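You operate a simulated robot arm through the tools that you are given. There is no shell and no other tool.

You run a simulated robot arm. Do the job below in one go: nothing can be reset, and whatever is moved stays where it is left.

Task
Put things in order on the test station. At the end: the green hand tool stands on top of the black adapter; the blue strap guard from the test station is on the red tray; the black module (marked "Size 40") from the test station stands where the silver steel cup stood; the silver steel cup stands where the blue strap guard stood; whatever was shut is shut again. Leave all else as you found it, and nothing knocked over.

Only the result counts: the job must be done as asked and must still hold three seconds after the hand-in. Knocking over, shifting, dropping, spilling or breaking anything else fails it.

Robot
A 7-joint arm with a two-finger gripper, fixed in place. Base frame: the origin is at the foot of the arm, x ahead of it, y to its left, z up; the work surface is at about z = 820. Units: mm, degrees, N and s.
With the tool pointing down near the work surface it reaches from about 340 to 720 mm from the base axis. Its first joint turns from -66.0 to 66.0 degrees. Payload 2.45 kg.
The tool frame sits at the grasp point between the pads (the TCP): z along the fingers, y along the line on which they close. The tips reach 26 mm beyond it. Largest opening 96 mm; the body of the gripper starts 69 mm behind the TCP.
Orientation is that of the tool frame in the base frame, as [roll, pitch, yaw] about the fixed x, y, z axes, in that order (R = Rz(yaw) Ry(pitch) Rx(roll)). With the fingers straight down and closing along the base's y, the tool's x points along the base's -x, its y along +y and its z along -z.

Tools
- The arm moves only by the tool step_arm. Its argument "series" is a list of rows, each a list of 2 entries, a list of its own where there are three numbers: the shift along the tool's x, y, z in cm, then the turn, a rotation vector about the tool's x, y, z in degrees. In form: [[[x, y, z], [rx, ry, rz]], ...]. A call has 1 to 20 rows; each row is the pose to reach, as a shift and turn from the pose commanded when the call began, along the tool's axes at that moment. "claw" is the finger opening in cm, from 0 to 9.6, set as the call begins (left out, the last holds). A row lasts 0.2 s, in which the tool goes at most 50 mm and 8.6 degrees; a call with a longer step from one row to the next is refused whole, and so is a gripper value outside its range. A pose out of reach is approached as far as the arm can. The call stops where the force on the tool passes 40 N (or 10 N more than at its start, if that is more) or the arm is blocked; 0.2 s more then pass. The fingers move at their own pace and stop on an object; they squeeze with about 29 N. The grip force told is the motor's: it shows also when the fingers shut on nothing. Time passes only in rows, and 0.2 s behind the last, so rows that repeat a pose let the fingers close. It gives the time, the measured TCP pose, the force on the tool (base axes), the opening and the grip force at its end, in the units of the frame above (readings bear some noise), with the torque about the TCP (base axes, N m) and any sound that the robot's microphone picked up, and new pictures: "pictures" is both (left out), scene, wrist or none.
- Cameras (640 x 400 px; columns grow to the right, rows downward): "scene" is fixed at [152.1, -390.7, 1406.7]; the picture's right is [0.85, -0.52, 0.00], its down [-0.37, -0.61, -0.70] and it looks along [0.36, 0.59, -0.72] (base axes); focal length 282 px, centre (320, 200). "wrist" rides on the gripper at [82, 3, -98] in the tool frame; the picture's right is [-0.04, 1.00, 0.00], its down [-0.73, -0.03, -0.68] and it looks along [-0.68, -0.03, 0.73] (tool axes); focal length 256 px, centre (320, 200).
- measure_at(camera, pixels): for up to 12 pixels [column, row] of the newest picture of that camera ("zoom" is the newest enlarged one), the place [x, y, z] in the base frame of the surface seen there, good to about 3 mm. No time passes.
- close_up(camera, box): a new picture of the part [left, top, right, bottom] of that camera's present view, enlarged. No time passes.
- finish_job(): hands the job in; it is judged then, once.

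Open the gripper and draw the arm clear of the work before you hand the job in, unless the task says otherwise.

The tools are called after "Emit:" as a command line: name --argument value ..., lists and objects as JSON in quotes. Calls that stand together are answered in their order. step_arm: Moves the arm, as the interface text tells. Its arguments: {"type":"object","properties":{"series":{"type":"array"},"claw":{"type":"number"},"pictures":{"type":"string","enum":["both","scene","wrist","none"]}},"required":["series"]} The other tools are called the same way: measure_at (camera, pixels) gives the place of the surface under pixels of a picture; close_up (camera, box) takes an enlarged picture of a part of a camera's view; finish_job () hands the job in.

At the start:

```text
clock: 0.0
eef_pos: [416.1, 76.3, 1149.3]
tool_rot: [180.0, -0.1, 180.0]
ft_force: [0.7, -0.2, 0.7]
torque: [-0.01, -0.02, 0.0]
gripper_width: 96.2
finger_force: 0.1
```

scene: 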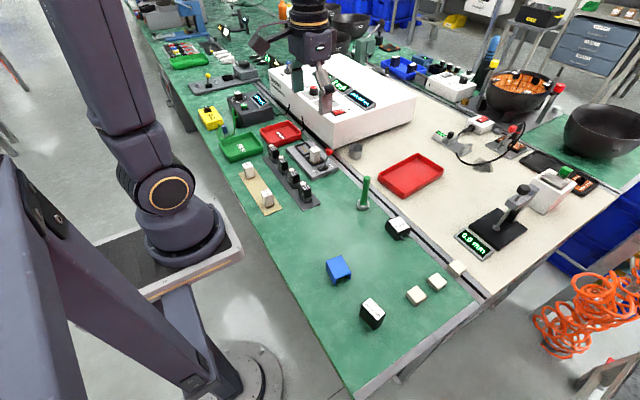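
wrist: 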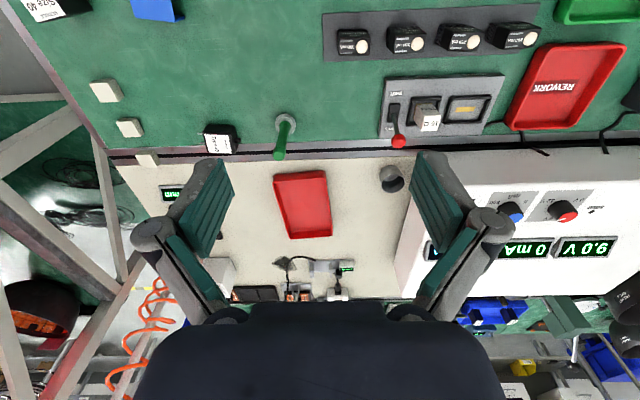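

I start by looking closely at the scene: the green tool at about (365,193), blue piece (338,268), black blocks (398,228) and (372,312), red tray (410,175), cup near (355,152).

Emit:
close_up --camera "scene" --box '[220, 110, 380, 210]'

Emit:
close_up --camera "scene" --box '[310, 180, 470, 340]'

Emit:
close_up --camera "scene" --box '[420, 70, 620, 270]'

Emit:
close_up --camera "wrist" --box '[0, 0, 320, 200]'

Emit:
close_up --camera "wrist" --box '[320, 0, 640, 200]'

```text
4.00 times, centred on (300, 160) of scene
```

zoom: 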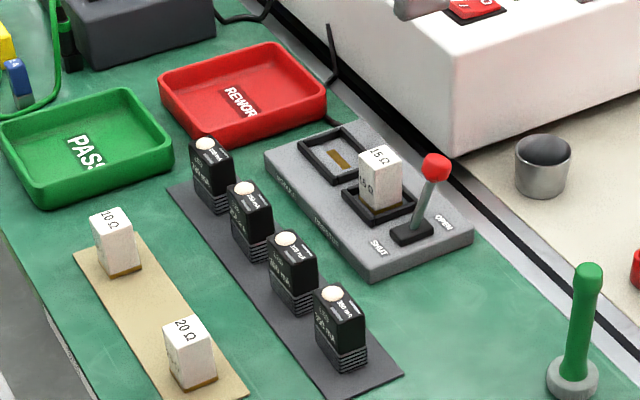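

```text
2.50 times, centred on (390, 260) of scene
```

zoom: 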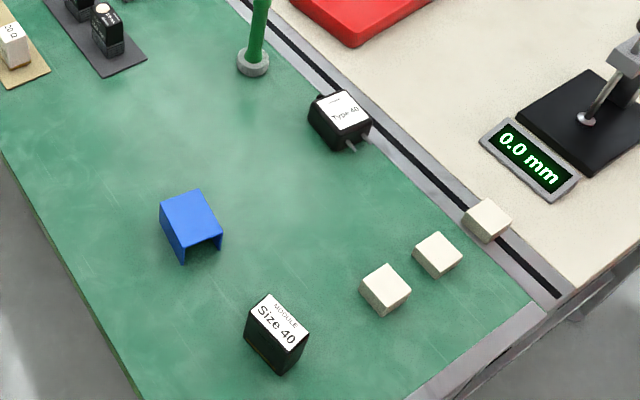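

```text
2.00 times, centred on (520, 170) of scene
```

zoom: 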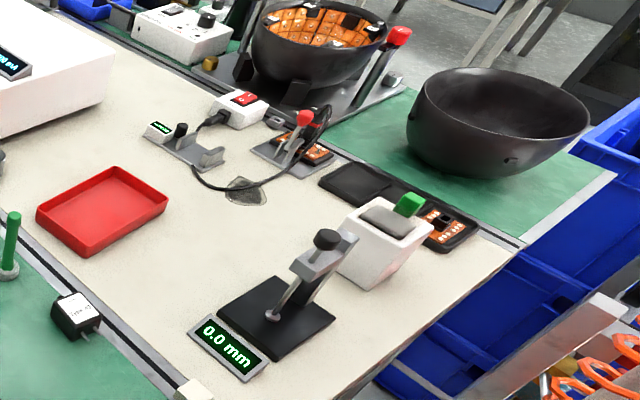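

```text
2.00 times, centred on (160, 100) of wrist
```

zoom: 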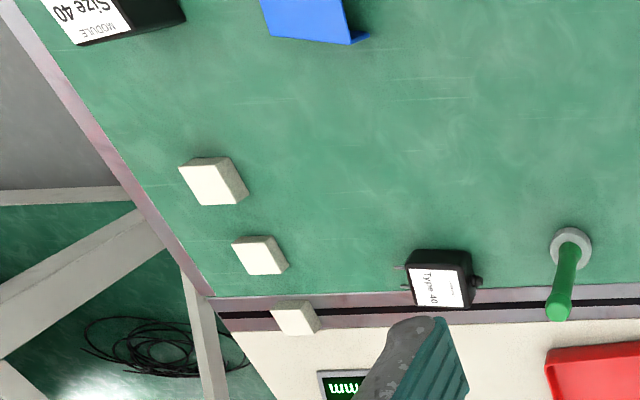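

```text
2.00 times, centred on (480, 100) of wrist
```

zoom: 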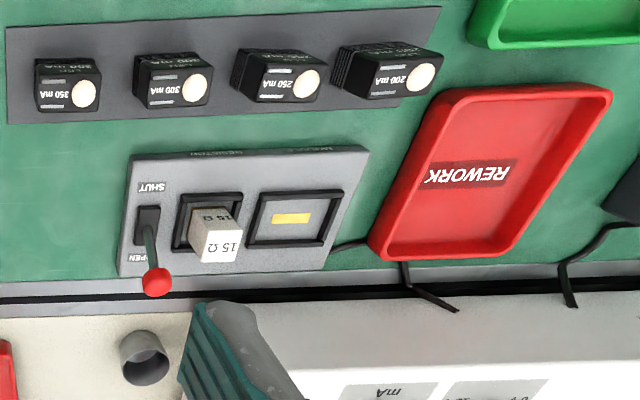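

Everything named is visible. I measure the key objects: first the scene picture's tops and bases.

Emit:
measure_at --camera "scene" --pixels '[[366, 180], [363, 207], [398, 222], [398, 238], [338, 263], [343, 282], [373, 303], [372, 325], [410, 173], [355, 147], [355, 158], [330, 170]]'

Emit:
close_up --camera "scene" --box '[315, 245, 365, 295]'

Emit:
close_up --camera "scene" --box '[335, 130, 385, 180]'

Emit:
close_up --camera "scene" --box '[350, 170, 420, 240]'

```text
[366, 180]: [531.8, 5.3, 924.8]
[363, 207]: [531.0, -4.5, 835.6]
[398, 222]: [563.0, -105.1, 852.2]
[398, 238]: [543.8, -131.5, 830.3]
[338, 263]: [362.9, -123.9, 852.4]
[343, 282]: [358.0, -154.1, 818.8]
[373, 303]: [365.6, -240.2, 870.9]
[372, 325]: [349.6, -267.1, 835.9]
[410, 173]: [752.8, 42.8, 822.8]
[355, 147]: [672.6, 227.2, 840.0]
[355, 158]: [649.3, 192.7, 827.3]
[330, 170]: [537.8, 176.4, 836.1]
```

```text
8.00 times, centred on (340, 270) of scene
```

zoom: 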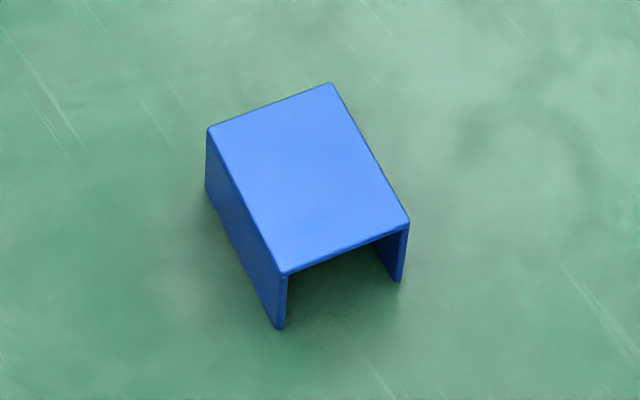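

```text
8.00 times, centred on (360, 155) of scene
```

zoom: 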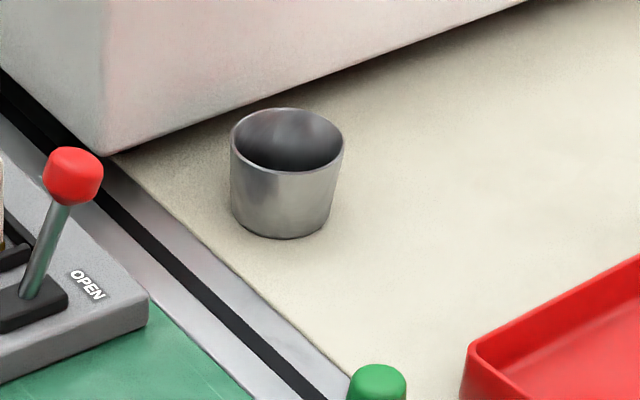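

```text
5.71 times, centred on (385, 205) of scene
```

zoom: 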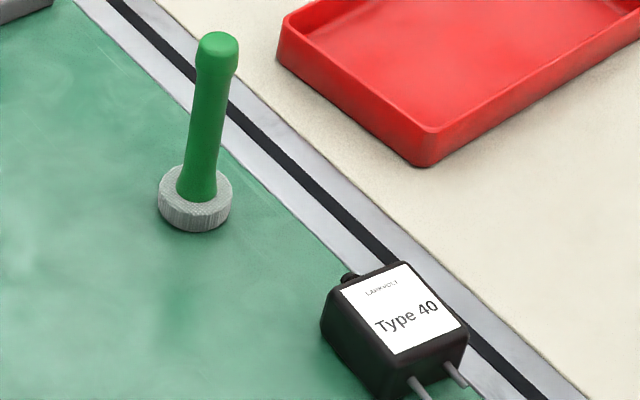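

The red tray lies at the edge of reach. I measure its corners, the cup's rim and the adapter's outline.

Emit:
measure_at --camera "scene" --pixels '[[379, 185], [407, 195], [443, 171], [409, 154], [386, 184], [407, 190], [395, 185], [425, 170], [408, 160], [400, 178], [416, 195], [400, 190]]'

Emit:
measure_at --camera "zoom" --pixels '[[345, 292], [403, 266], [460, 325], [395, 352], [325, 305], [380, 385], [215, 45], [195, 185], [195, 222], [163, 180], [230, 180], [348, 278]]'

```text
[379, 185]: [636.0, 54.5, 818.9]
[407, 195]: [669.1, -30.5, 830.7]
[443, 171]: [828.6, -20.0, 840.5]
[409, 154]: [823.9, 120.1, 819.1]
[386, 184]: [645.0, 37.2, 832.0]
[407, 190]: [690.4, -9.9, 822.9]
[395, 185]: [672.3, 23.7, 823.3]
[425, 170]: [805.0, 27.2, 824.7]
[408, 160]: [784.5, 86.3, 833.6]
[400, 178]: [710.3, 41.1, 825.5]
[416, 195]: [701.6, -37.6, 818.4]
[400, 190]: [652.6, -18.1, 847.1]
```

```text
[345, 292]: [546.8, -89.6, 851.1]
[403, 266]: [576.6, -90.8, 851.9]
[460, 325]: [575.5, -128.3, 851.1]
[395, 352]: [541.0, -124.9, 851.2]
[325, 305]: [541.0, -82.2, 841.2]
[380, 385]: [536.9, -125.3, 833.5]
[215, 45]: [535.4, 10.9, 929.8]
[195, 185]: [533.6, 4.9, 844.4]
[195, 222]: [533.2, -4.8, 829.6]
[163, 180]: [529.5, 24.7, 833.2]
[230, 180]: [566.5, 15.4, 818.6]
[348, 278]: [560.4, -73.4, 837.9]
```

Now the guard's and module's outlines, with fresh enlargements.

Emit:
close_up --camera "scene" --box '[315, 245, 365, 295]'

Emit:
measure_at --camera "zoom" --pixels '[[214, 132], [328, 90], [402, 220], [286, 265], [310, 180], [210, 180], [278, 318], [402, 272], [340, 280], [235, 160], [340, 262], [270, 112]]'

Emit:
close_up --camera "scene" --box '[345, 285, 400, 340]'

```text
8.00 times, centred on (340, 270) of scene
```

zoom: 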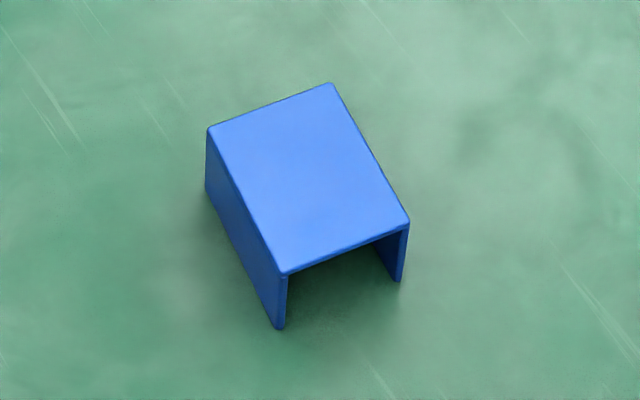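

```text
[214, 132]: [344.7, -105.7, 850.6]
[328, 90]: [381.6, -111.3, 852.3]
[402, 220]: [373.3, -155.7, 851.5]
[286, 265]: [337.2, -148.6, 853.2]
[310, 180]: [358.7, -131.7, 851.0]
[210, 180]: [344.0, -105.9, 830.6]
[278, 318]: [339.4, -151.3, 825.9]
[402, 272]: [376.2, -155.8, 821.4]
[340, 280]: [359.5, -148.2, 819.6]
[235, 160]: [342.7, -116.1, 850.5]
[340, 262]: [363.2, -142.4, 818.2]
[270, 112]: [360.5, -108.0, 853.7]
```

```text
7.27 times, centred on (372, 312) of scene
```

zoom: 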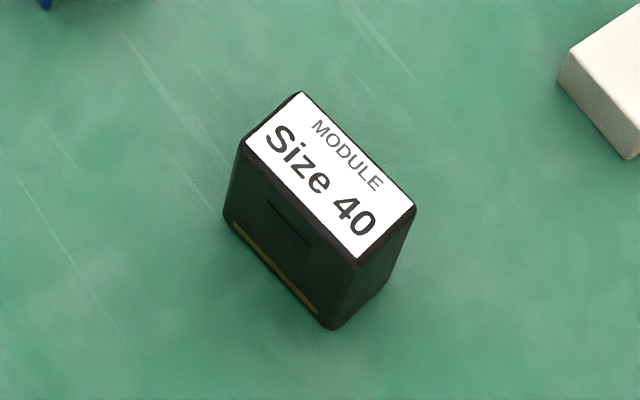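

Guard: centre about (359,-130), top 852, walls facing ~-10° from x, about 40 wide. Now the module's corners from the zoom.

Emit:
measure_at --camera "zoom" --pixels '[[247, 140], [302, 97], [411, 208], [357, 258], [328, 178], [230, 212], [330, 322], [385, 280], [300, 220], [380, 240], [335, 255], [345, 310]]'

Emit:
close_up --camera "scene" --box '[335, 130, 385, 180]'

Emit:
measure_at --camera "zoom" --pixels '[[285, 112], [285, 172], [285, 200], [285, 235], [235, 145], [338, 145], [240, 200], [325, 210], [290, 150], [110, 130], [285, 245], [110, 175]]'

```text
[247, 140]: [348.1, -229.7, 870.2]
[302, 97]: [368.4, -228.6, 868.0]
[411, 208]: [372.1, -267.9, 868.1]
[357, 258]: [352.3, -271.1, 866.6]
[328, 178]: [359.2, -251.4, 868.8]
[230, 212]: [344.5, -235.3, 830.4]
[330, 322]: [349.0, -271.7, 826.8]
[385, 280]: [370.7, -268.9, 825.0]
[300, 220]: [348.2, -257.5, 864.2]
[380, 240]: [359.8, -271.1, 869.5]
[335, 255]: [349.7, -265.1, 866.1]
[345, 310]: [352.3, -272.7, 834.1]
```

```text
8.00 times, centred on (360, 155) of scene
```

zoom: 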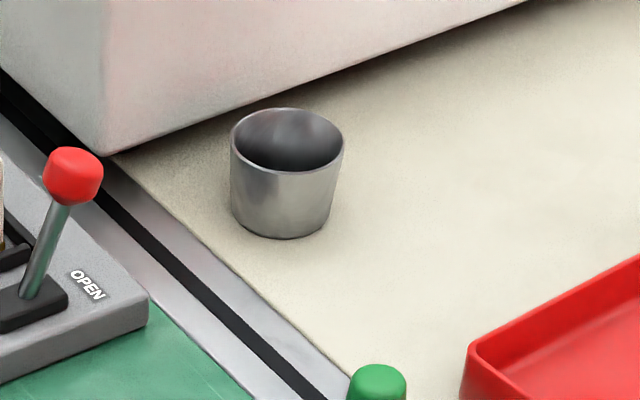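

```text
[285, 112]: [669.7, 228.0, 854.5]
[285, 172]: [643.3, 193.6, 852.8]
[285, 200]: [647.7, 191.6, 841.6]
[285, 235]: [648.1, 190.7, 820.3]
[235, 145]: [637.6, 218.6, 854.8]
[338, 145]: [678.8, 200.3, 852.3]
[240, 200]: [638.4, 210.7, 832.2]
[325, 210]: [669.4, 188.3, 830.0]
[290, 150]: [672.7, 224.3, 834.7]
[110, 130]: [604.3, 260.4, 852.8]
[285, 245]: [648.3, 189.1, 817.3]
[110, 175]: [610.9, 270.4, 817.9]
```

Cup: centre about (658,210), rim 855; module about 22x42, top 869, at (360,-250). I move above the guard at z≈1000 and turn the tool -80° about its z so the fingers close across its walls.

Emit:
step_arm --series '[[[0.57, -2.06, 1.49], [0, 0, -8]], [[1.14, -4.12, 2.98], [0, 0, -16]], [[1.71, -6.18, 4.47], [0, 0, -24]], [[2.28, -8.24, 5.96], [0, 0, -32]], [[2.85, -10.3, 7.45], [0, 0, -40]], [[3.42, -12.36, 8.94], [0, 0, -48]], [[3.99, -14.42, 10.43], [0, 0, -56]], [[4.56, -16.48, 11.92], [0, 0, -64]], [[5.13, -18.54, 13.41], [0, 0, -72]], [[5.7, -20.6, 14.9], [0, 0, -80]], [[5.7, -20.6, 14.9], [0, 0, -80]]]' --claw 9.6

```text
clock: 2.4
eef_pos: [359.2, -129.7, 1000.8]
tool_rot: [-180.0, 0.0, -99.9]
ft_force: [0.0, 0.1, 0.5]
torque: [-0.01, 0.03, 0.03]
gripper_width: 96.1
finger_force: 0.1
```

scene: 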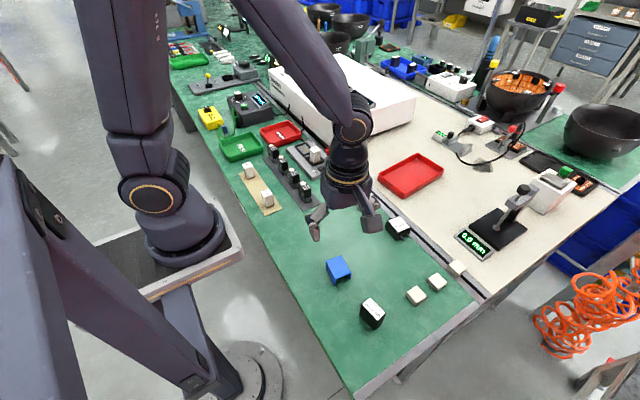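
wrist: 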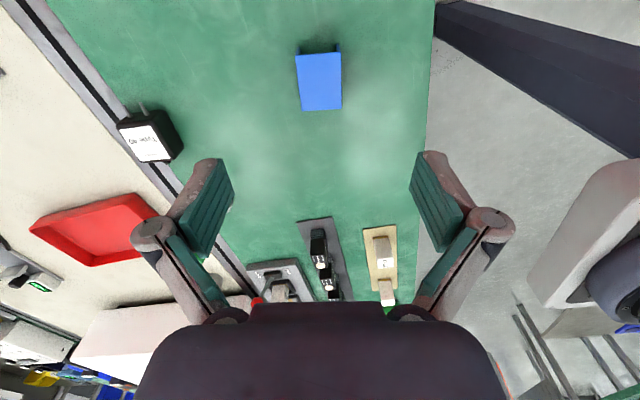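

The guard shows at (319,80) in the wrist view with edges nearly parallel to the tool's x. I measure its top corners from here.

Emit:
measure_at --camera "wrist" --pixels '[[297, 58], [339, 55], [303, 107], [340, 106], [320, 80], [298, 80], [339, 80], [341, 75]]'

Emit:
close_up --camera "wrist" --box '[270, 40, 370, 120]'

```text
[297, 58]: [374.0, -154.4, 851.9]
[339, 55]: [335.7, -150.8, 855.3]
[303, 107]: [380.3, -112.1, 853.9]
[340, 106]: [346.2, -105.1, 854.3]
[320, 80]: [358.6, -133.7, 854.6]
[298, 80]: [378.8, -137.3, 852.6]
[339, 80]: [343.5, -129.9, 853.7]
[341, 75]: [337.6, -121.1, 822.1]
```

```text
5.00 times, centred on (320, 80) of wrist
```

zoom: 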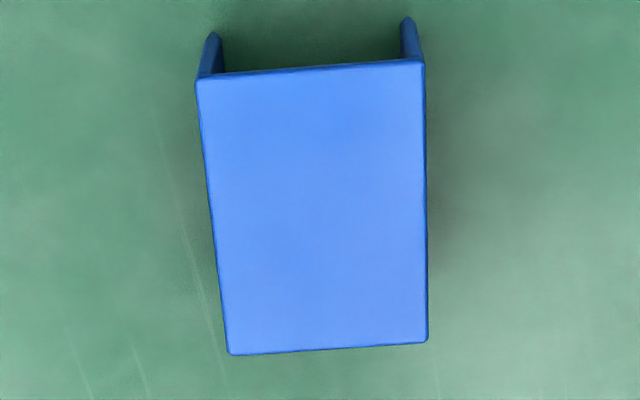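

Centre (359,-130.5), yaw matches. I descend 15 cm with open fingers to TCP z≈850.

Emit:
step_arm --series '[[[0, 0, 3], [0, 0, 0]], [[0, 0, 6], [0, 0, 0]], [[0, 0, 9], [0, 0, 0]], [[0, 0, 12], [0, 0, 0]], [[0, 0, 14], [0, 0, 0]], [[0, 0, 15], [0, 0, 0]], [[0, 0, 15], [0, 0, 0]]]'

```text
clock: 4.0
eef_pos: [359.4, -130.2, 850.7]
tool_rot: [180.0, 0.0, -100.0]
ft_force: [-0.3, -0.4, 0.1]
torque: [0.0, 0.01, 0.01]
gripper_width: 95.9
finger_force: 0.0
```

scene: 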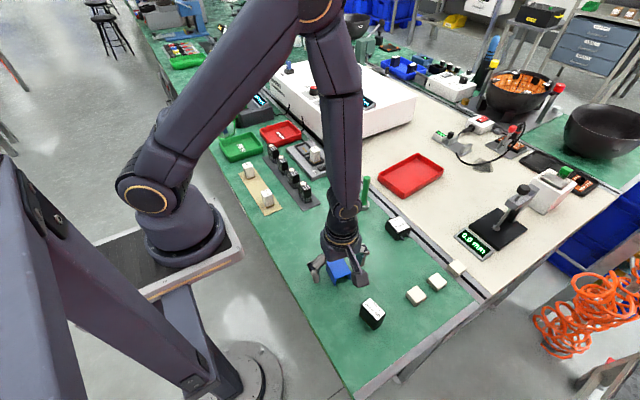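
wrist: 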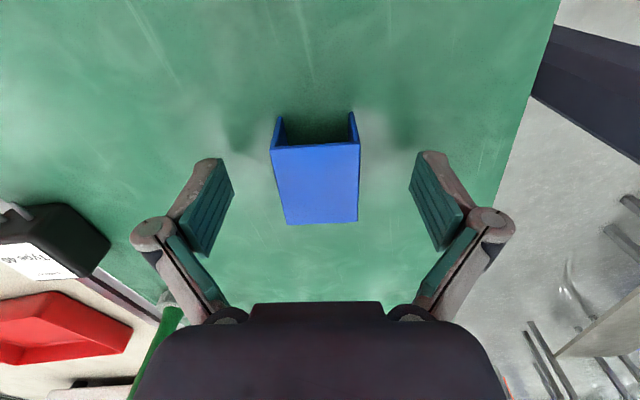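

The guard sits centred between the pads ((315,170)). I close on it.

Emit:
step_arm --series '[[[0, 0, 0], [0, 0, 0]], [[0, 0, 0], [0, 0, 0]], [[0, 0, 0], [0, 0, 0]], [[0, 0, 0], [0, 0, 0]], [[0, 0, 0], [0, 0, 0]]]' --claw 2 --pictures "wrist"

```text
clock: 5.2
eef_pos: [359.4, -131.0, 850.5]
tool_rot: [180.0, 0.0, -99.9]
ft_force: [0.4, -0.1, 6.9]
torque: [0.0, -0.02, 0.06]
gripper_width: 38.4
finger_force: 28.6
```

wrist: 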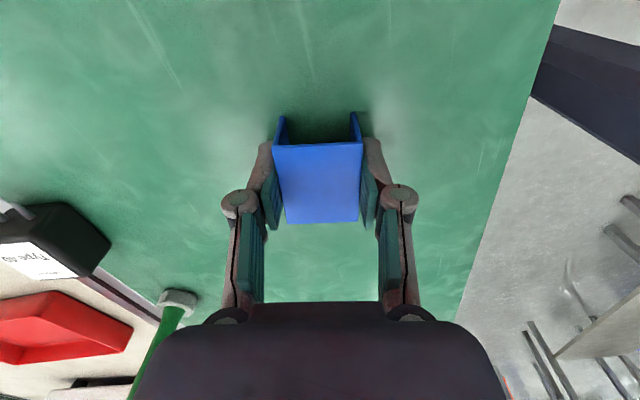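

Holding it (opening 38.4). I lift 16 cm straight up and re-look at the tray.

Emit:
step_arm --series '[[[0, 0, -1], [0, 0, 0]], [[0, 0, -3], [0, 0, 0]], [[0, 0, -6], [0, 0, 0]], [[0, 0, -9], [0, 0, 0]], [[0, 0, -12], [0, 0, 0]], [[0, 0, -16], [0, 0, 0]], [[0, 0, -16], [0, 0, 0]]]'

Emit:
close_up --camera "scene" --box '[370, 145, 450, 205]'

Emit:
measure_at --camera "zoom" --pixels '[[72, 260], [75, 245], [290, 345], [290, 372], [250, 325], [130, 250], [300, 70], [315, 90], [540, 170], [585, 165], [310, 300], [280, 200]]'

```text
clock: 6.8
eef_pos: [359.1, -130.3, 1012.3]
tool_rot: [-179.9, 0.0, -100.0]
ft_force: [-0.7, -0.5, 0.7]
torque: [0.01, 0.01, 0.0]
gripper_width: 38.4
finger_force: 29.1
```

scene: 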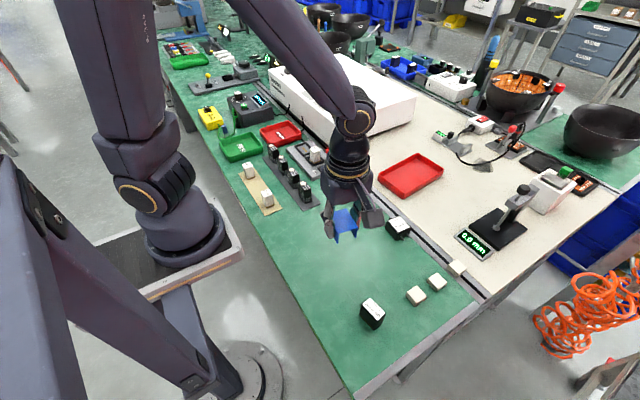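
wrist: 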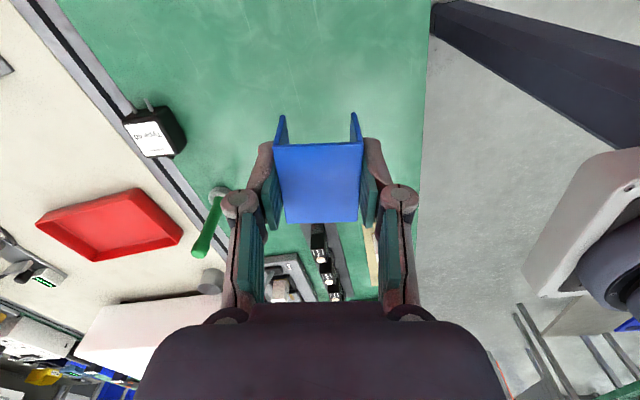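

```text
6.67 times, centred on (410, 175) of scene
```

zoom: 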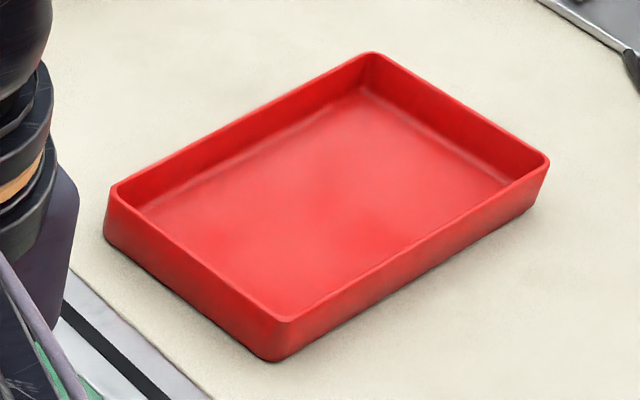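

```text
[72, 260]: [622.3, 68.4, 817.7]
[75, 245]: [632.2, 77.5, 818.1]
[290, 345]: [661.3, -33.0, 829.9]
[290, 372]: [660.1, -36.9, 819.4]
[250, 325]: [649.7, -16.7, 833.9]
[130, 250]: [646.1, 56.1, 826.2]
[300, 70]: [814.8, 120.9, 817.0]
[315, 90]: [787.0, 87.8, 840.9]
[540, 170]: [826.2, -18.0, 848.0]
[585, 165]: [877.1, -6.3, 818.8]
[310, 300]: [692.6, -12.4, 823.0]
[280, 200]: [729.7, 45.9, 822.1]
```

I measure the tray's rim and floor corners from the new enlargement.

Emit:
measure_at --camera "zoom" --pixels '[[118, 190], [285, 319], [546, 160], [373, 55], [148, 216], [282, 304], [500, 186], [372, 95], [200, 258], [240, 260], [200, 290], [270, 250]]'

```text
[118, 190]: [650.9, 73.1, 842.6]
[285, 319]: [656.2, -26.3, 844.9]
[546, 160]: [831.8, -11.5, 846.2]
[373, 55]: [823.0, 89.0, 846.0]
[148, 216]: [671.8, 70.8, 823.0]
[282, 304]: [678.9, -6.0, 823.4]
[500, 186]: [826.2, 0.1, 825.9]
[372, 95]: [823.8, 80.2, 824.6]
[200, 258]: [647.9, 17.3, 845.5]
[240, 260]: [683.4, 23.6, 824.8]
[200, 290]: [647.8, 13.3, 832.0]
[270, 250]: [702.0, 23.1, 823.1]
```

Tray rim runs x≈652–828, y≈-26–85, floor at 823. I carry the guard to (706,28) at height, well above the green tool (top 932).

Emit:
step_arm --series '[[[-1.08, -1.57, 0], [0, 0, 0]], [[-3.23, -4.71, 0], [0, 0, 0]], [[-5.39, -7.86, 0], [0, 0, 0]], [[-7.54, -11.0, 0], [0, 0, 0]], [[-9.7, -14.14, 0], [0, 0, 0]], [[-11.85, -17.29, 0], [0, 0, 0]], [[-14.01, -20.43, 0], [0, 0, 0]], [[-16.16, -23.57, 0], [0, 0, 0]], [[-18.32, -26.72, 0], [0, 0, 0]], [[-20.47, -29.86, 0], [0, 0, 0]], [[-21.55, -31.43, 0], [0, 0, 0]], [[-21.55, -31.43, 0], [0, 0, 0]]]'

```text
clock: 9.4
eef_pos: [707.2, 27.5, 1009.8]
tool_rot: [179.8, 0.0, -100.1]
ft_force: [-0.5, 0.1, -0.5]
torque: [0.02, -0.04, 0.0]
gripper_width: 38.2
finger_force: 28.9
```

scene: 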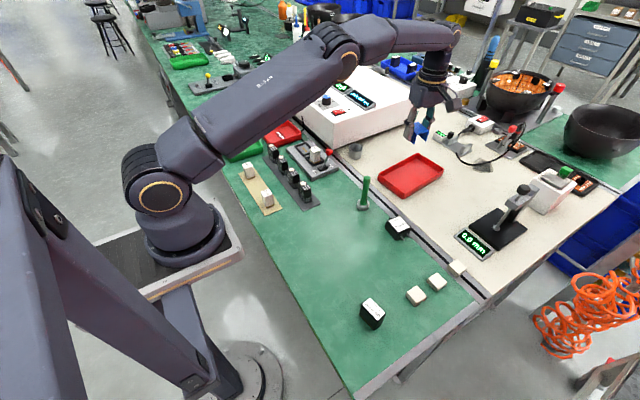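
wrist: 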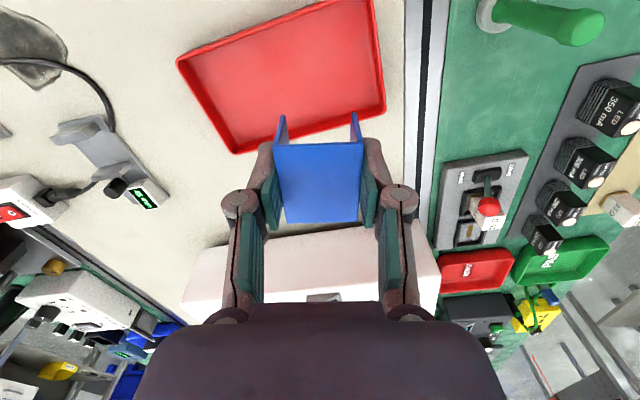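

Above the tray; I verify its position from the wrist view before lowering.

Emit:
measure_at --camera "wrist" --pixels '[[384, 108], [237, 151], [179, 60], [373, 5], [376, 60], [365, 100], [245, 130], [360, 20], [330, 60]]'

Emit:
close_up --camera "wrist" --box '[160, 0, 420, 170]'

```text
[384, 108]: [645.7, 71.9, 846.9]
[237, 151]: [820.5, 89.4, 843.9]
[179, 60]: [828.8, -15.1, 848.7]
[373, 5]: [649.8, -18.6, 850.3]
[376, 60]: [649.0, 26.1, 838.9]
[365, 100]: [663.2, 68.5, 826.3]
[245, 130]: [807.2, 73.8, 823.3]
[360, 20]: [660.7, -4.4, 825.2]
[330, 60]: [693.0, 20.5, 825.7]
```

```text
2.35 times, centred on (290, 85) of wrist
```

zoom: 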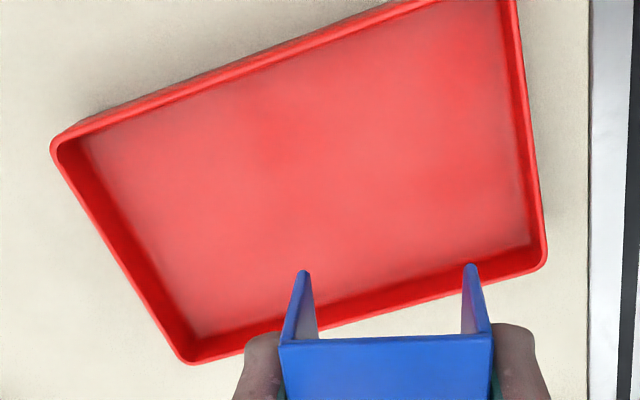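

Tray confirmed (near inner wall x≈658). I lower the guard 15.4 cm, slowing at the end.

Emit:
step_arm --series '[[[0, 0, 2], [0, 0, 0]], [[0, 0, 5], [0, 0, 0]], [[0, 0, 8], [0, 0, 0]], [[0, 0, 11], [0, 0, 0]], [[0, 0, 13], [0, 0, 0]], [[0, 0, 14.3], [0, 0, 0]], [[0, 0, 15], [0, 0, 0]], [[0, 0, 15.4], [0, 0, 0]], [[0, 0, 15.4], [0, 0, 0]]]'

```text
clock: 11.4
eef_pos: [708.3, 26.5, 855.7]
tool_rot: [180.0, -0.1, -100.0]
ft_force: [0.1, -1.2, -0.7]
torque: [0.0, -0.04, 0.04]
gripper_width: 38.3
finger_force: 29.3
```

scene: 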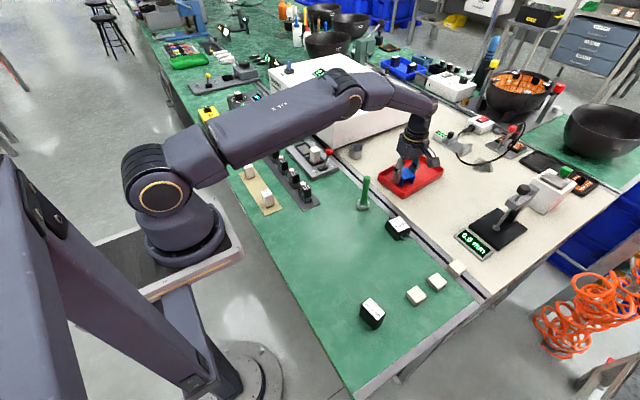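
wrist: 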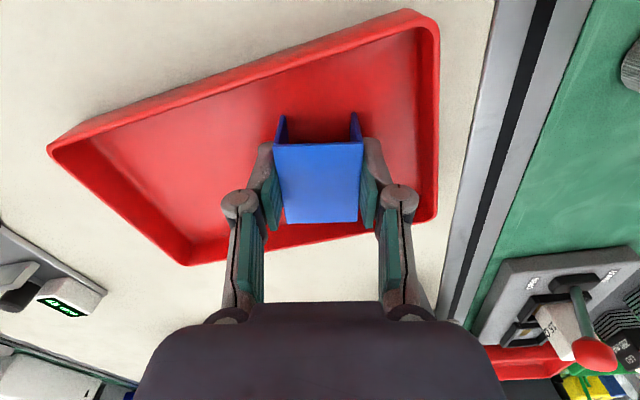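

No contact yet (force z about 0). I go down in 1 mm steps, another 3 mm, watching the force.

Emit:
step_arm --series '[[[0, 0, 0.1], [0, 0, 0]], [[0, 0, 0.2], [0, 0, 0]], [[0, 0, 0.2], [0, 0, 0]]]' --pictures "none"

```text
clock: 12.2
eef_pos: [707.4, 28.6, 855.4]
tool_rot: [-179.9, 0.0, -100.1]
ft_force: [-4.7, -0.9, 14.0]
torque: [-0.05, 0.2, -0.04]
gripper_width: 38.2
finger_force: 28.9
```

Contact (14 N up). I open to 5.2 cm, enough to free the walls while keeping the fingers off the tray's wall.

Emit:
step_arm --series '[[[0, 0, 0], [0, 0, 0]], [[0, 0, 0], [0, 0, 0]], [[0, 0, 0], [0, 0, 0]]]' --claw 5.2 --pictures "wrist"

```text
clock: 13.0
eef_pos: [708.0, 28.0, 853.7]
tool_rot: [179.9, 0.0, -100.0]
ft_force: [0.1, -0.3, 0.0]
torque: [0.02, -0.02, -0.02]
gripper_width: 52.1
finger_force: 0.0
```

wrist: 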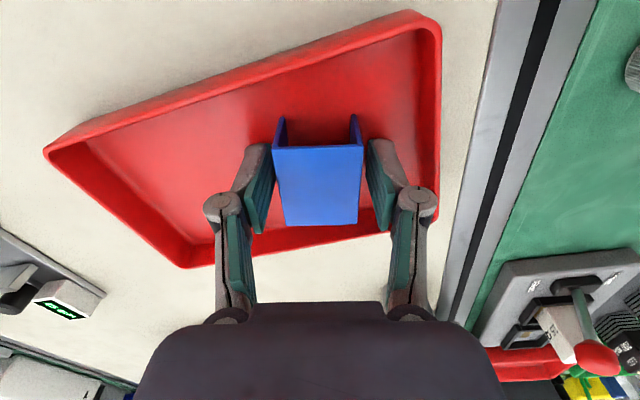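

Released. I lift straight up 16 cm and view the result and the cup area.

Emit:
step_arm --series '[[[0, 0, -1], [0, 0, 0]], [[0, 0, -3], [0, 0, 0]], [[0, 0, -7], [0, 0, 0]], [[0, 0, -11], [0, 0, 0]], [[0, 0, -16], [0, 0, 0]], [[0, 0, -16], [0, 0, 0]]]'

Emit:
close_up --camera "wrist" --box '[160, 0, 420, 170]'

Emit:
measure_at --camera "scene" --pixels '[[345, 135], [350, 145], [375, 132], [400, 115], [380, 100], [340, 115], [329, 155], [317, 155], [355, 147], [331, 142]]'

```text
clock: 14.4
eef_pos: [707.4, 27.2, 1015.9]
tool_rot: [-179.9, 0.0, -100.0]
ft_force: [0.1, 0.4, -0.4]
torque: [0.03, 0.04, 0.01]
gripper_width: 52.3
finger_force: 0.0
```

scene: 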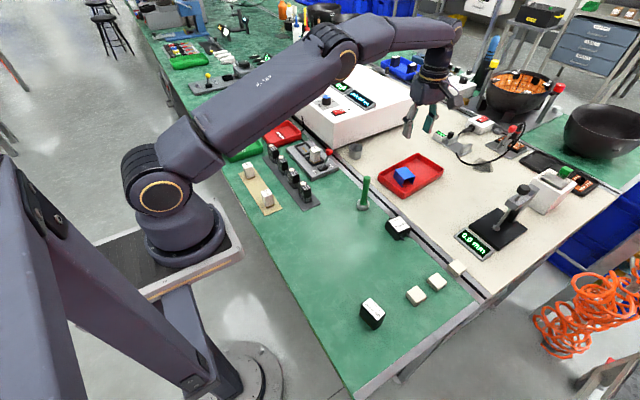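
wrist: 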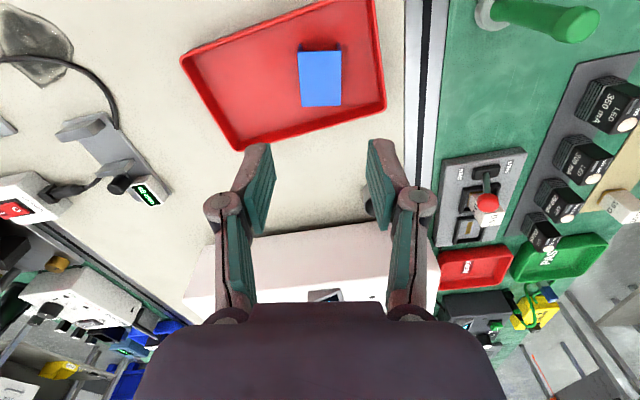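

```text
2.35 times, centred on (290, 85) of wrist
```

zoom: 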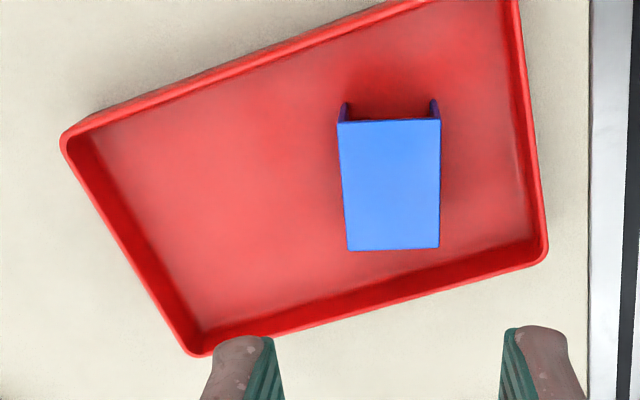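

```text
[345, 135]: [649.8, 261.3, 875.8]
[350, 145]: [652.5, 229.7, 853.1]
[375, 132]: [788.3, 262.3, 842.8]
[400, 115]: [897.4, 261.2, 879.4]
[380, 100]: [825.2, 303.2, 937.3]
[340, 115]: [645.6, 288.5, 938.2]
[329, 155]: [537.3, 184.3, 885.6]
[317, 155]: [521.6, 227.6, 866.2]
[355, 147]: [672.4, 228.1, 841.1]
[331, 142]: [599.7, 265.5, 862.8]
```

Guard is on the tray, nicely upright. The supply's face is at y≈261 (top 938), so I keep the fingers closing along x and move over the cup at about (657,210), opening 7 cm.

Emit:
step_arm --series '[[[-2.85, 1.35, 0], [0, 0, 0]], [[-5.7, 2.7, 0], [0, 0, 0]], [[-8.55, 4.05, 0], [0, 0, 0]], [[-11.4, 5.4, 0], [0, 0, 0]], [[-14.25, 6.75, 0], [0, 0, 0]], [[-17.1, 8.09, 0], [0, 0, 0]], [[-17.1, 8.09, 0], [0, 0, 0]]]' --claw 7

```text
clock: 16.0
eef_pos: [655.8, 211.1, 1015.1]
tool_rot: [-180.0, 0.0, -100.0]
ft_force: [0.9, -0.6, -0.9]
torque: [-0.03, 0.0, 0.01]
gripper_width: 69.9
finger_force: 0.1
```

scene: 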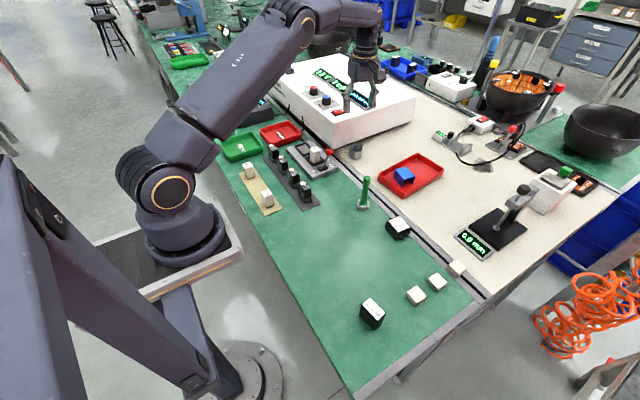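
wrist: 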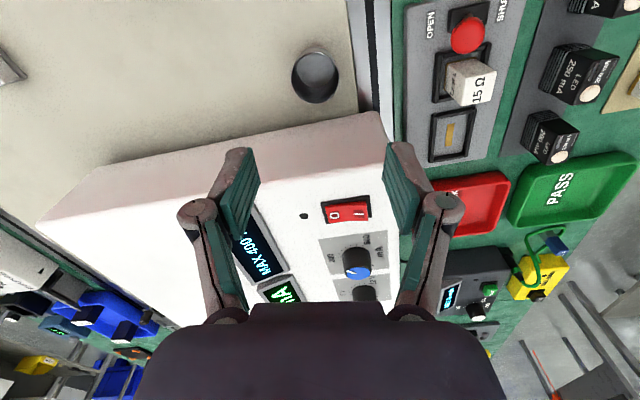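

The cup shows at (315,73). I measure its rim extremes.

Emit:
close_up --camera "wrist" --box '[280, 40, 350, 110]'

Emit:
measure_at --camera "zoom" --pixels '[[190, 190], [375, 205], [280, 120], [275, 310], [300, 50], [340, 290], [220, 270], [210, 130], [280, 190], [500, 390], [150, 390], [345, 130]]'

Emit:
close_up --camera "wrist" --box '[250, 30, 420, 140]'

```text
5.71 times, centred on (315, 75) of wrist
```

zoom: 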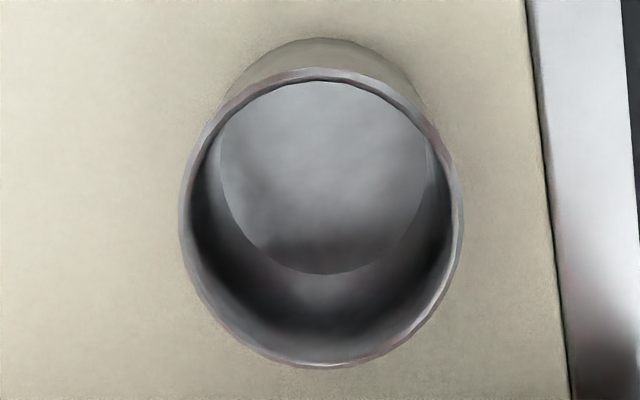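

```text
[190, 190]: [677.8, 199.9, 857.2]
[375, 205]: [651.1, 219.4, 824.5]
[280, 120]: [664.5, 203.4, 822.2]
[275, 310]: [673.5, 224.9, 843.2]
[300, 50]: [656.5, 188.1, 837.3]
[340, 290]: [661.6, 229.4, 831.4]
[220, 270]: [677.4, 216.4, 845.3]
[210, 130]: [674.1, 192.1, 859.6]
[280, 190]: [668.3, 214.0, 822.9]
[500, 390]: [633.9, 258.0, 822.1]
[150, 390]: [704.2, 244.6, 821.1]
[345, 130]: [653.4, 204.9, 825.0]
```

```text
3.64 times, centred on (335, 85) of wrist
```

zoom: 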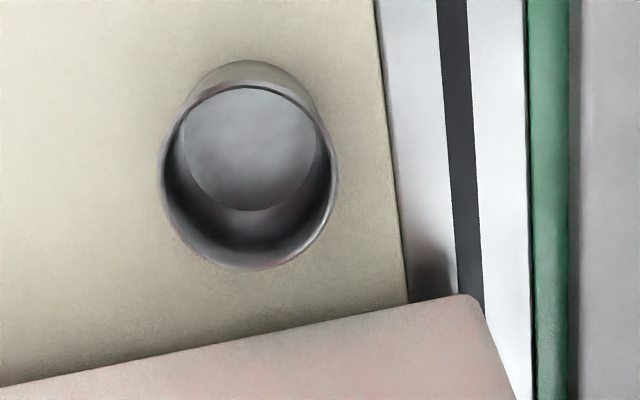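

The cup is empty. I measure the rim in this newest zoom: left (162,175), right (334,178), top (248,85), bottom (250,266).

Emit:
measure_at --camera "zoom" --pixels '[[163, 175], [334, 178], [248, 86], [250, 267], [190, 240], [305, 240], [185, 108], [312, 112]]'

```text
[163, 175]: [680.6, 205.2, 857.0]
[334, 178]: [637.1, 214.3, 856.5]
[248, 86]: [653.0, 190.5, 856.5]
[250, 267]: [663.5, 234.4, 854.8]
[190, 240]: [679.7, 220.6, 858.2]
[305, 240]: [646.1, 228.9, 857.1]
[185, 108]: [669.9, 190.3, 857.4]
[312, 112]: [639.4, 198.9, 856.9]
```

Cup centre (658.4,210.2), rim 857. I nudge 2 mm and descend to TCP z≈852 with the opening at 7 cm.

Emit:
step_arm --series '[[[0.05, -0.2, 3], [0, 0, 0]], [[0.05, -0.2, 6], [0, 0, 0]], [[0.05, -0.2, 9], [0, 0, 0]], [[0.05, -0.2, 12], [0, 0, 0]], [[0.05, -0.2, 14.5], [0, 0, 0]], [[0.05, -0.2, 16.2], [0, 0, 0]], [[0.05, -0.2, 16.2], [0, 0, 0]]]'

```text
clock: 17.6
eef_pos: [657.9, 208.8, 852.9]
tool_rot: [-180.0, 0.0, -100.0]
ft_force: [1.2, -0.1, 1.2]
torque: [0.04, 0.01, 0.03]
gripper_width: 70.0
finger_force: 0.1
```

scene: 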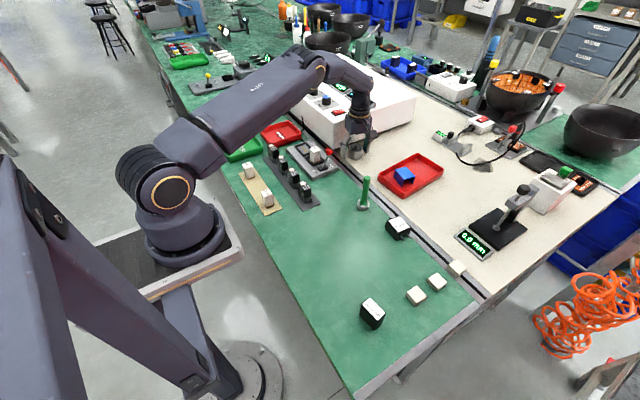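
wrist: 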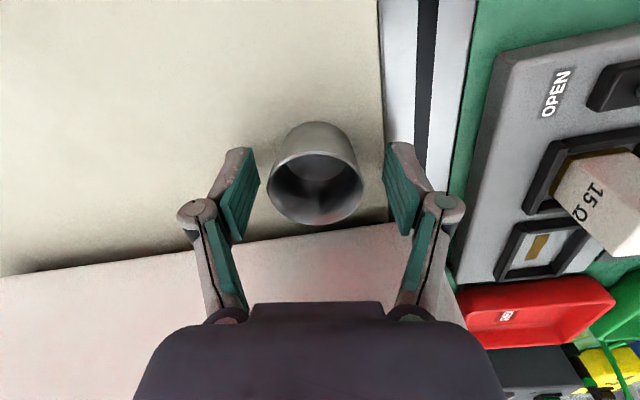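

Cup is centred between the pads (316,188). I close.

Emit:
step_arm --series '[[[0, 0, 0], [0, 0, 0]], [[0, 0, 0], [0, 0, 0]], [[0, 0, 0], [0, 0, 0]], [[0, 0, 0], [0, 0, 0]]]' --claw 2 --pictures "wrist"

```text
clock: 18.6
eef_pos: [656.8, 210.4, 852.1]
tool_rot: [-179.9, 0.1, -100.0]
ft_force: [1.5, -0.4, 3.3]
torque: [-0.06, -0.01, 0.04]
gripper_width: 43.2
finger_force: 29.2
```

wrist: 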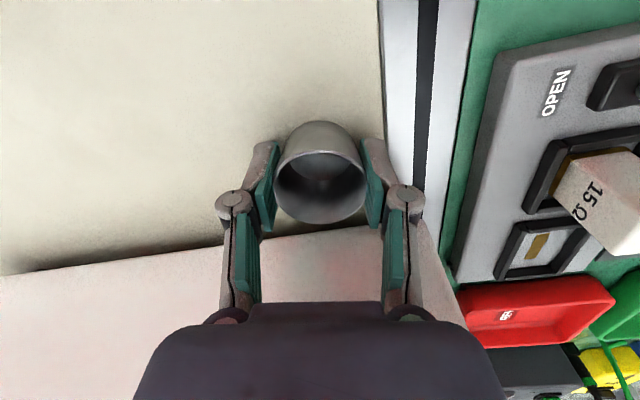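

Held at 43 mm. I lift 16.2 cm and carry the cup to above the guard's old place (359,-130.5).

Emit:
step_arm --series '[[[0, 0, -1], [0, 0, 0]], [[0, 0, -4], [0, 0, 0]], [[0, 0, -8], [0, 0, 0]], [[0, 0, -12], [0, 0, 0]], [[0, 0, -16.2], [0, 0, 0]], [[1.55, 0.94, -16.2], [0, 0, 0]], [[4.64, 2.81, -16.2], [0, 0, 0]], [[7.93, 4.81, -16.2], [0, 0, 0]], [[11.21, 6.8, -16.2], [0, 0, 0]], [[14.5, 8.79, -16.2], [0, 0, 0]], [[17.79, 10.79, -16.2], [0, 0, 0]], [[21.08, 12.78, -16.2], [0, 0, 0]], [[24.36, 14.77, -16.2], [0, 0, 0]], [[27.65, 16.77, -16.2], [0, 0, 0]], [[30.94, 18.76, -16.2], [0, 0, 0]], [[34.22, 20.75, -16.2], [0, 0, 0]], [[37.12, 22.51, -16.2], [0, 0, 0]], [[38.67, 23.45, -16.2], [0, 0, 0]], [[38.67, 23.45, -16.2], [0, 0, 0]]]'

```text
clock: 22.6
eef_pos: [360.2, -131.5, 1013.6]
tool_rot: [-180.0, 0.0, -100.0]
ft_force: [-0.6, 0.0, -0.5]
torque: [-0.02, -0.01, 0.0]
gripper_width: 43.4
finger_force: 29.0
```

scene: 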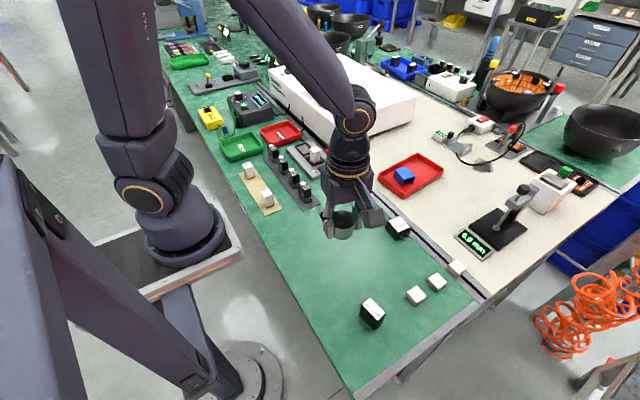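
wrist: 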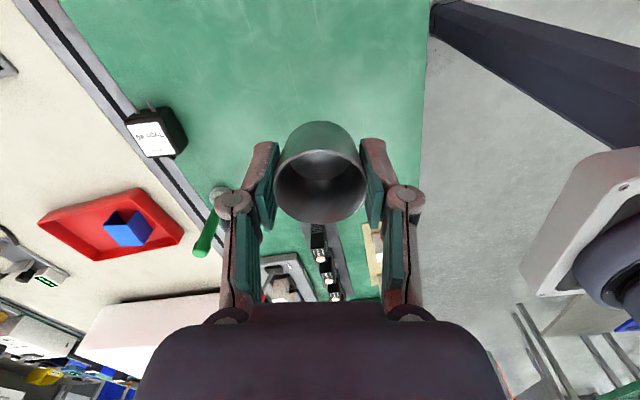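

On station (360,-131). I lower 15.9 cm, slowing near the table.

Emit:
step_arm --series '[[[0, 0, 2], [0, 0, 0]], [[0, 0, 5], [0, 0, 0]], [[0, 0, 9], [0, 0, 0]], [[0, 0, 12], [0, 0, 0]], [[0, 0, 14], [0, 0, 0]], [[0, 0, 15.2], [0, 0, 0]], [[0, 0, 15.9], [0, 0, 0]], [[0, 0, 15.9], [0, 0, 0]]]' --pictures "wrist"

```text
clock: 24.4
eef_pos: [360.0, -133.1, 856.0]
tool_rot: [-180.0, 0.1, -100.0]
ft_force: [0.4, 0.1, -0.2]
torque: [-0.02, -0.01, 0.01]
gripper_width: 43.3
finger_force: 28.8
```

wrist: 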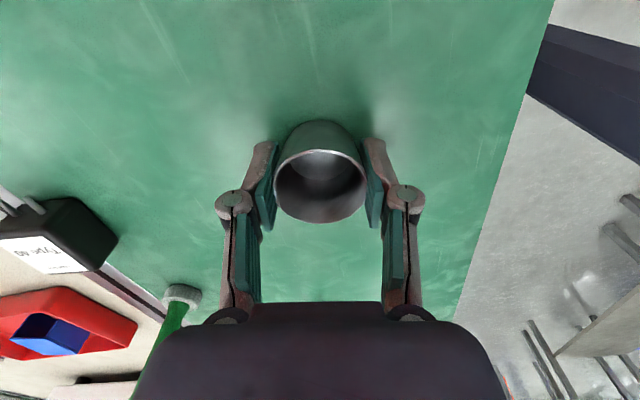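

Readings average (360,-132.3); I correct 1.3 mm and go down in 1 mm steps until contact.

Emit:
step_arm --series '[[[-0.12, 0.1, 0], [0, 0, 0]], [[-0.12, 0.1, 0.1], [0, 0, 0]], [[-0.12, 0.1, 0.2], [0, 0, 0]], [[-0.12, 0.1, 0.3], [0, 0, 0]], [[-0.12, 0.1, 0.3], [0, 0, 0]]]' --pictures "none"

```text
clock: 25.6
eef_pos: [360.0, -131.1, 852.6]
tool_rot: [180.0, 0.0, -99.9]
ft_force: [-0.2, -0.8, -0.1]
torque: [0.04, 0.01, -0.03]
gripper_width: 43.5
finger_force: 28.9
```

Still no contact; 2 mm further in 0.5 mm steps.

Emit:
step_arm --series '[[[0, 0, 0.05], [0, 0, 0]], [[0, 0, 0.1], [0, 0, 0]], [[0, 0, 0.1], [0, 0, 0]]]' --pictures "none"

```text
clock: 26.4
eef_pos: [360.7, -129.6, 850.7]
tool_rot: [-180.0, 0.0, -100.0]
ft_force: [2.8, -1.8, 17.6]
torque: [-0.03, -0.01, 0.0]
gripper_width: 43.1
finger_force: 29.1
```

Contact (17.6 N). I open to 7 cm and then check.

Emit:
step_arm --series '[[[0, 0, 0], [0, 0, 0]], [[0, 0, 0], [0, 0, 0]], [[0, 0, 0], [0, 0, 0]]]' --claw 7 --pictures "wrist"

```text
clock: 27.2
eef_pos: [359.2, -130.5, 852.0]
tool_rot: [-180.0, 0.1, -100.0]
ft_force: [0.3, 0.8, 1.0]
torque: [0.01, 0.0, -0.03]
gripper_width: 70.0
finger_force: 0.1
```

wrist: 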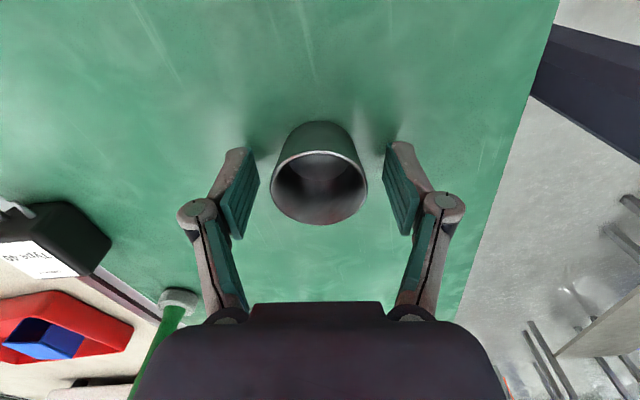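

Cup stands. I lift 15 cm, then move to above the module (360,-250) turning 15° to square with it.

Emit:
step_arm --series '[[[0, 0, -1], [0, 0, 0]], [[0, 0, -4], [0, 0, 0]], [[0, 0, -8], [0, 0, 0]], [[0, 0, -12], [0, 0, 0]], [[0, 0, -15], [0, 0, 0]], [[2.9, -0.53, -15], [0, 0, -4]], [[5.9, -1.06, -15], [0, 0, -8]], [[8.9, -1.6, -15], [0, 0, -12]], [[11.77, -2.12, -15], [0, 0, -15]], [[11.77, -2.12, -15], [0, 0, -15]]]'

Emit:
close_up --camera "wrist" --box '[260, 20, 380, 120]'

```text
clock: 29.4
eef_pos: [358.7, -250.1, 999.3]
tool_rot: [-180.0, -0.1, -84.9]
ft_force: [0.6, 1.0, 1.2]
torque: [0.01, 0.01, -0.03]
gripper_width: 70.0
finger_force: 0.0
```

scene: 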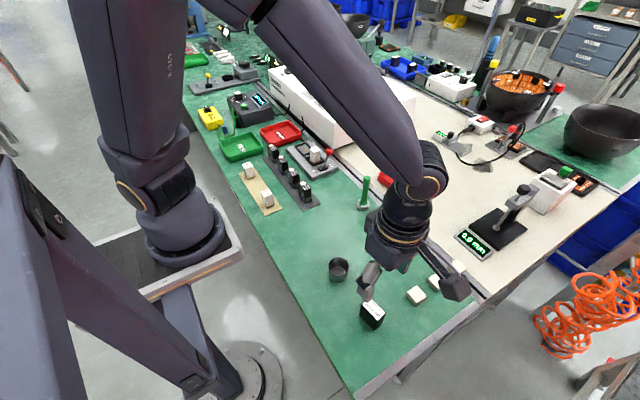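
wrist: 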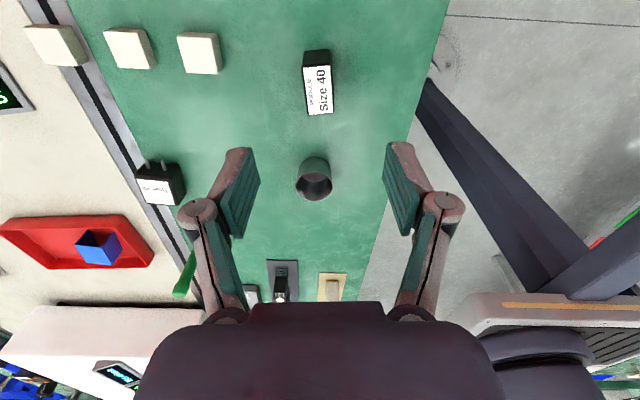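

```text
4.00 times, centred on (320, 70) of wrist
```

zoom: 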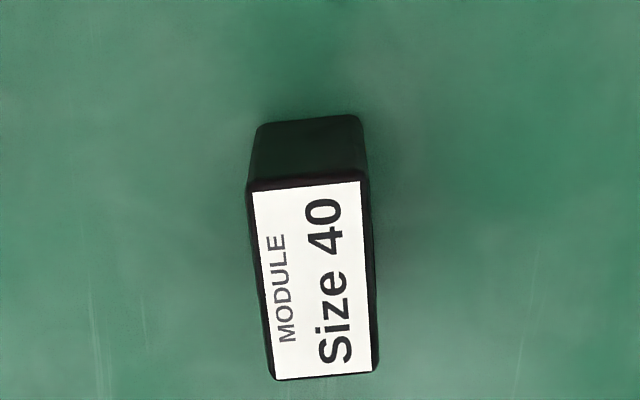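

I measure the module's label corners in the zoom.

Emit:
measure_at --camera "zoom" --pixels '[[255, 195], [359, 184], [277, 376], [368, 367], [315, 280], [250, 180], [370, 180], [268, 370], [376, 365]]'

Emit:
measure_at --camera "wrist" --pixels '[[297, 185], [331, 185], [314, 170], [314, 201]]'

```text
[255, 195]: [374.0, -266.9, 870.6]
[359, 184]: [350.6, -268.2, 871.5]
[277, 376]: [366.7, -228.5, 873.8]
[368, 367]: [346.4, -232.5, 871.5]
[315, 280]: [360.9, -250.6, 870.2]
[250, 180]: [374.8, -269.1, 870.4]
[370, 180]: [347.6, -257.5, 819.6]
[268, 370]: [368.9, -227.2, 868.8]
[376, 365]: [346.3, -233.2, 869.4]
```

```text
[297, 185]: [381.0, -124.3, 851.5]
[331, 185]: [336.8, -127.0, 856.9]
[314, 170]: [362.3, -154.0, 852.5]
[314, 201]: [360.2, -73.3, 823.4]
```

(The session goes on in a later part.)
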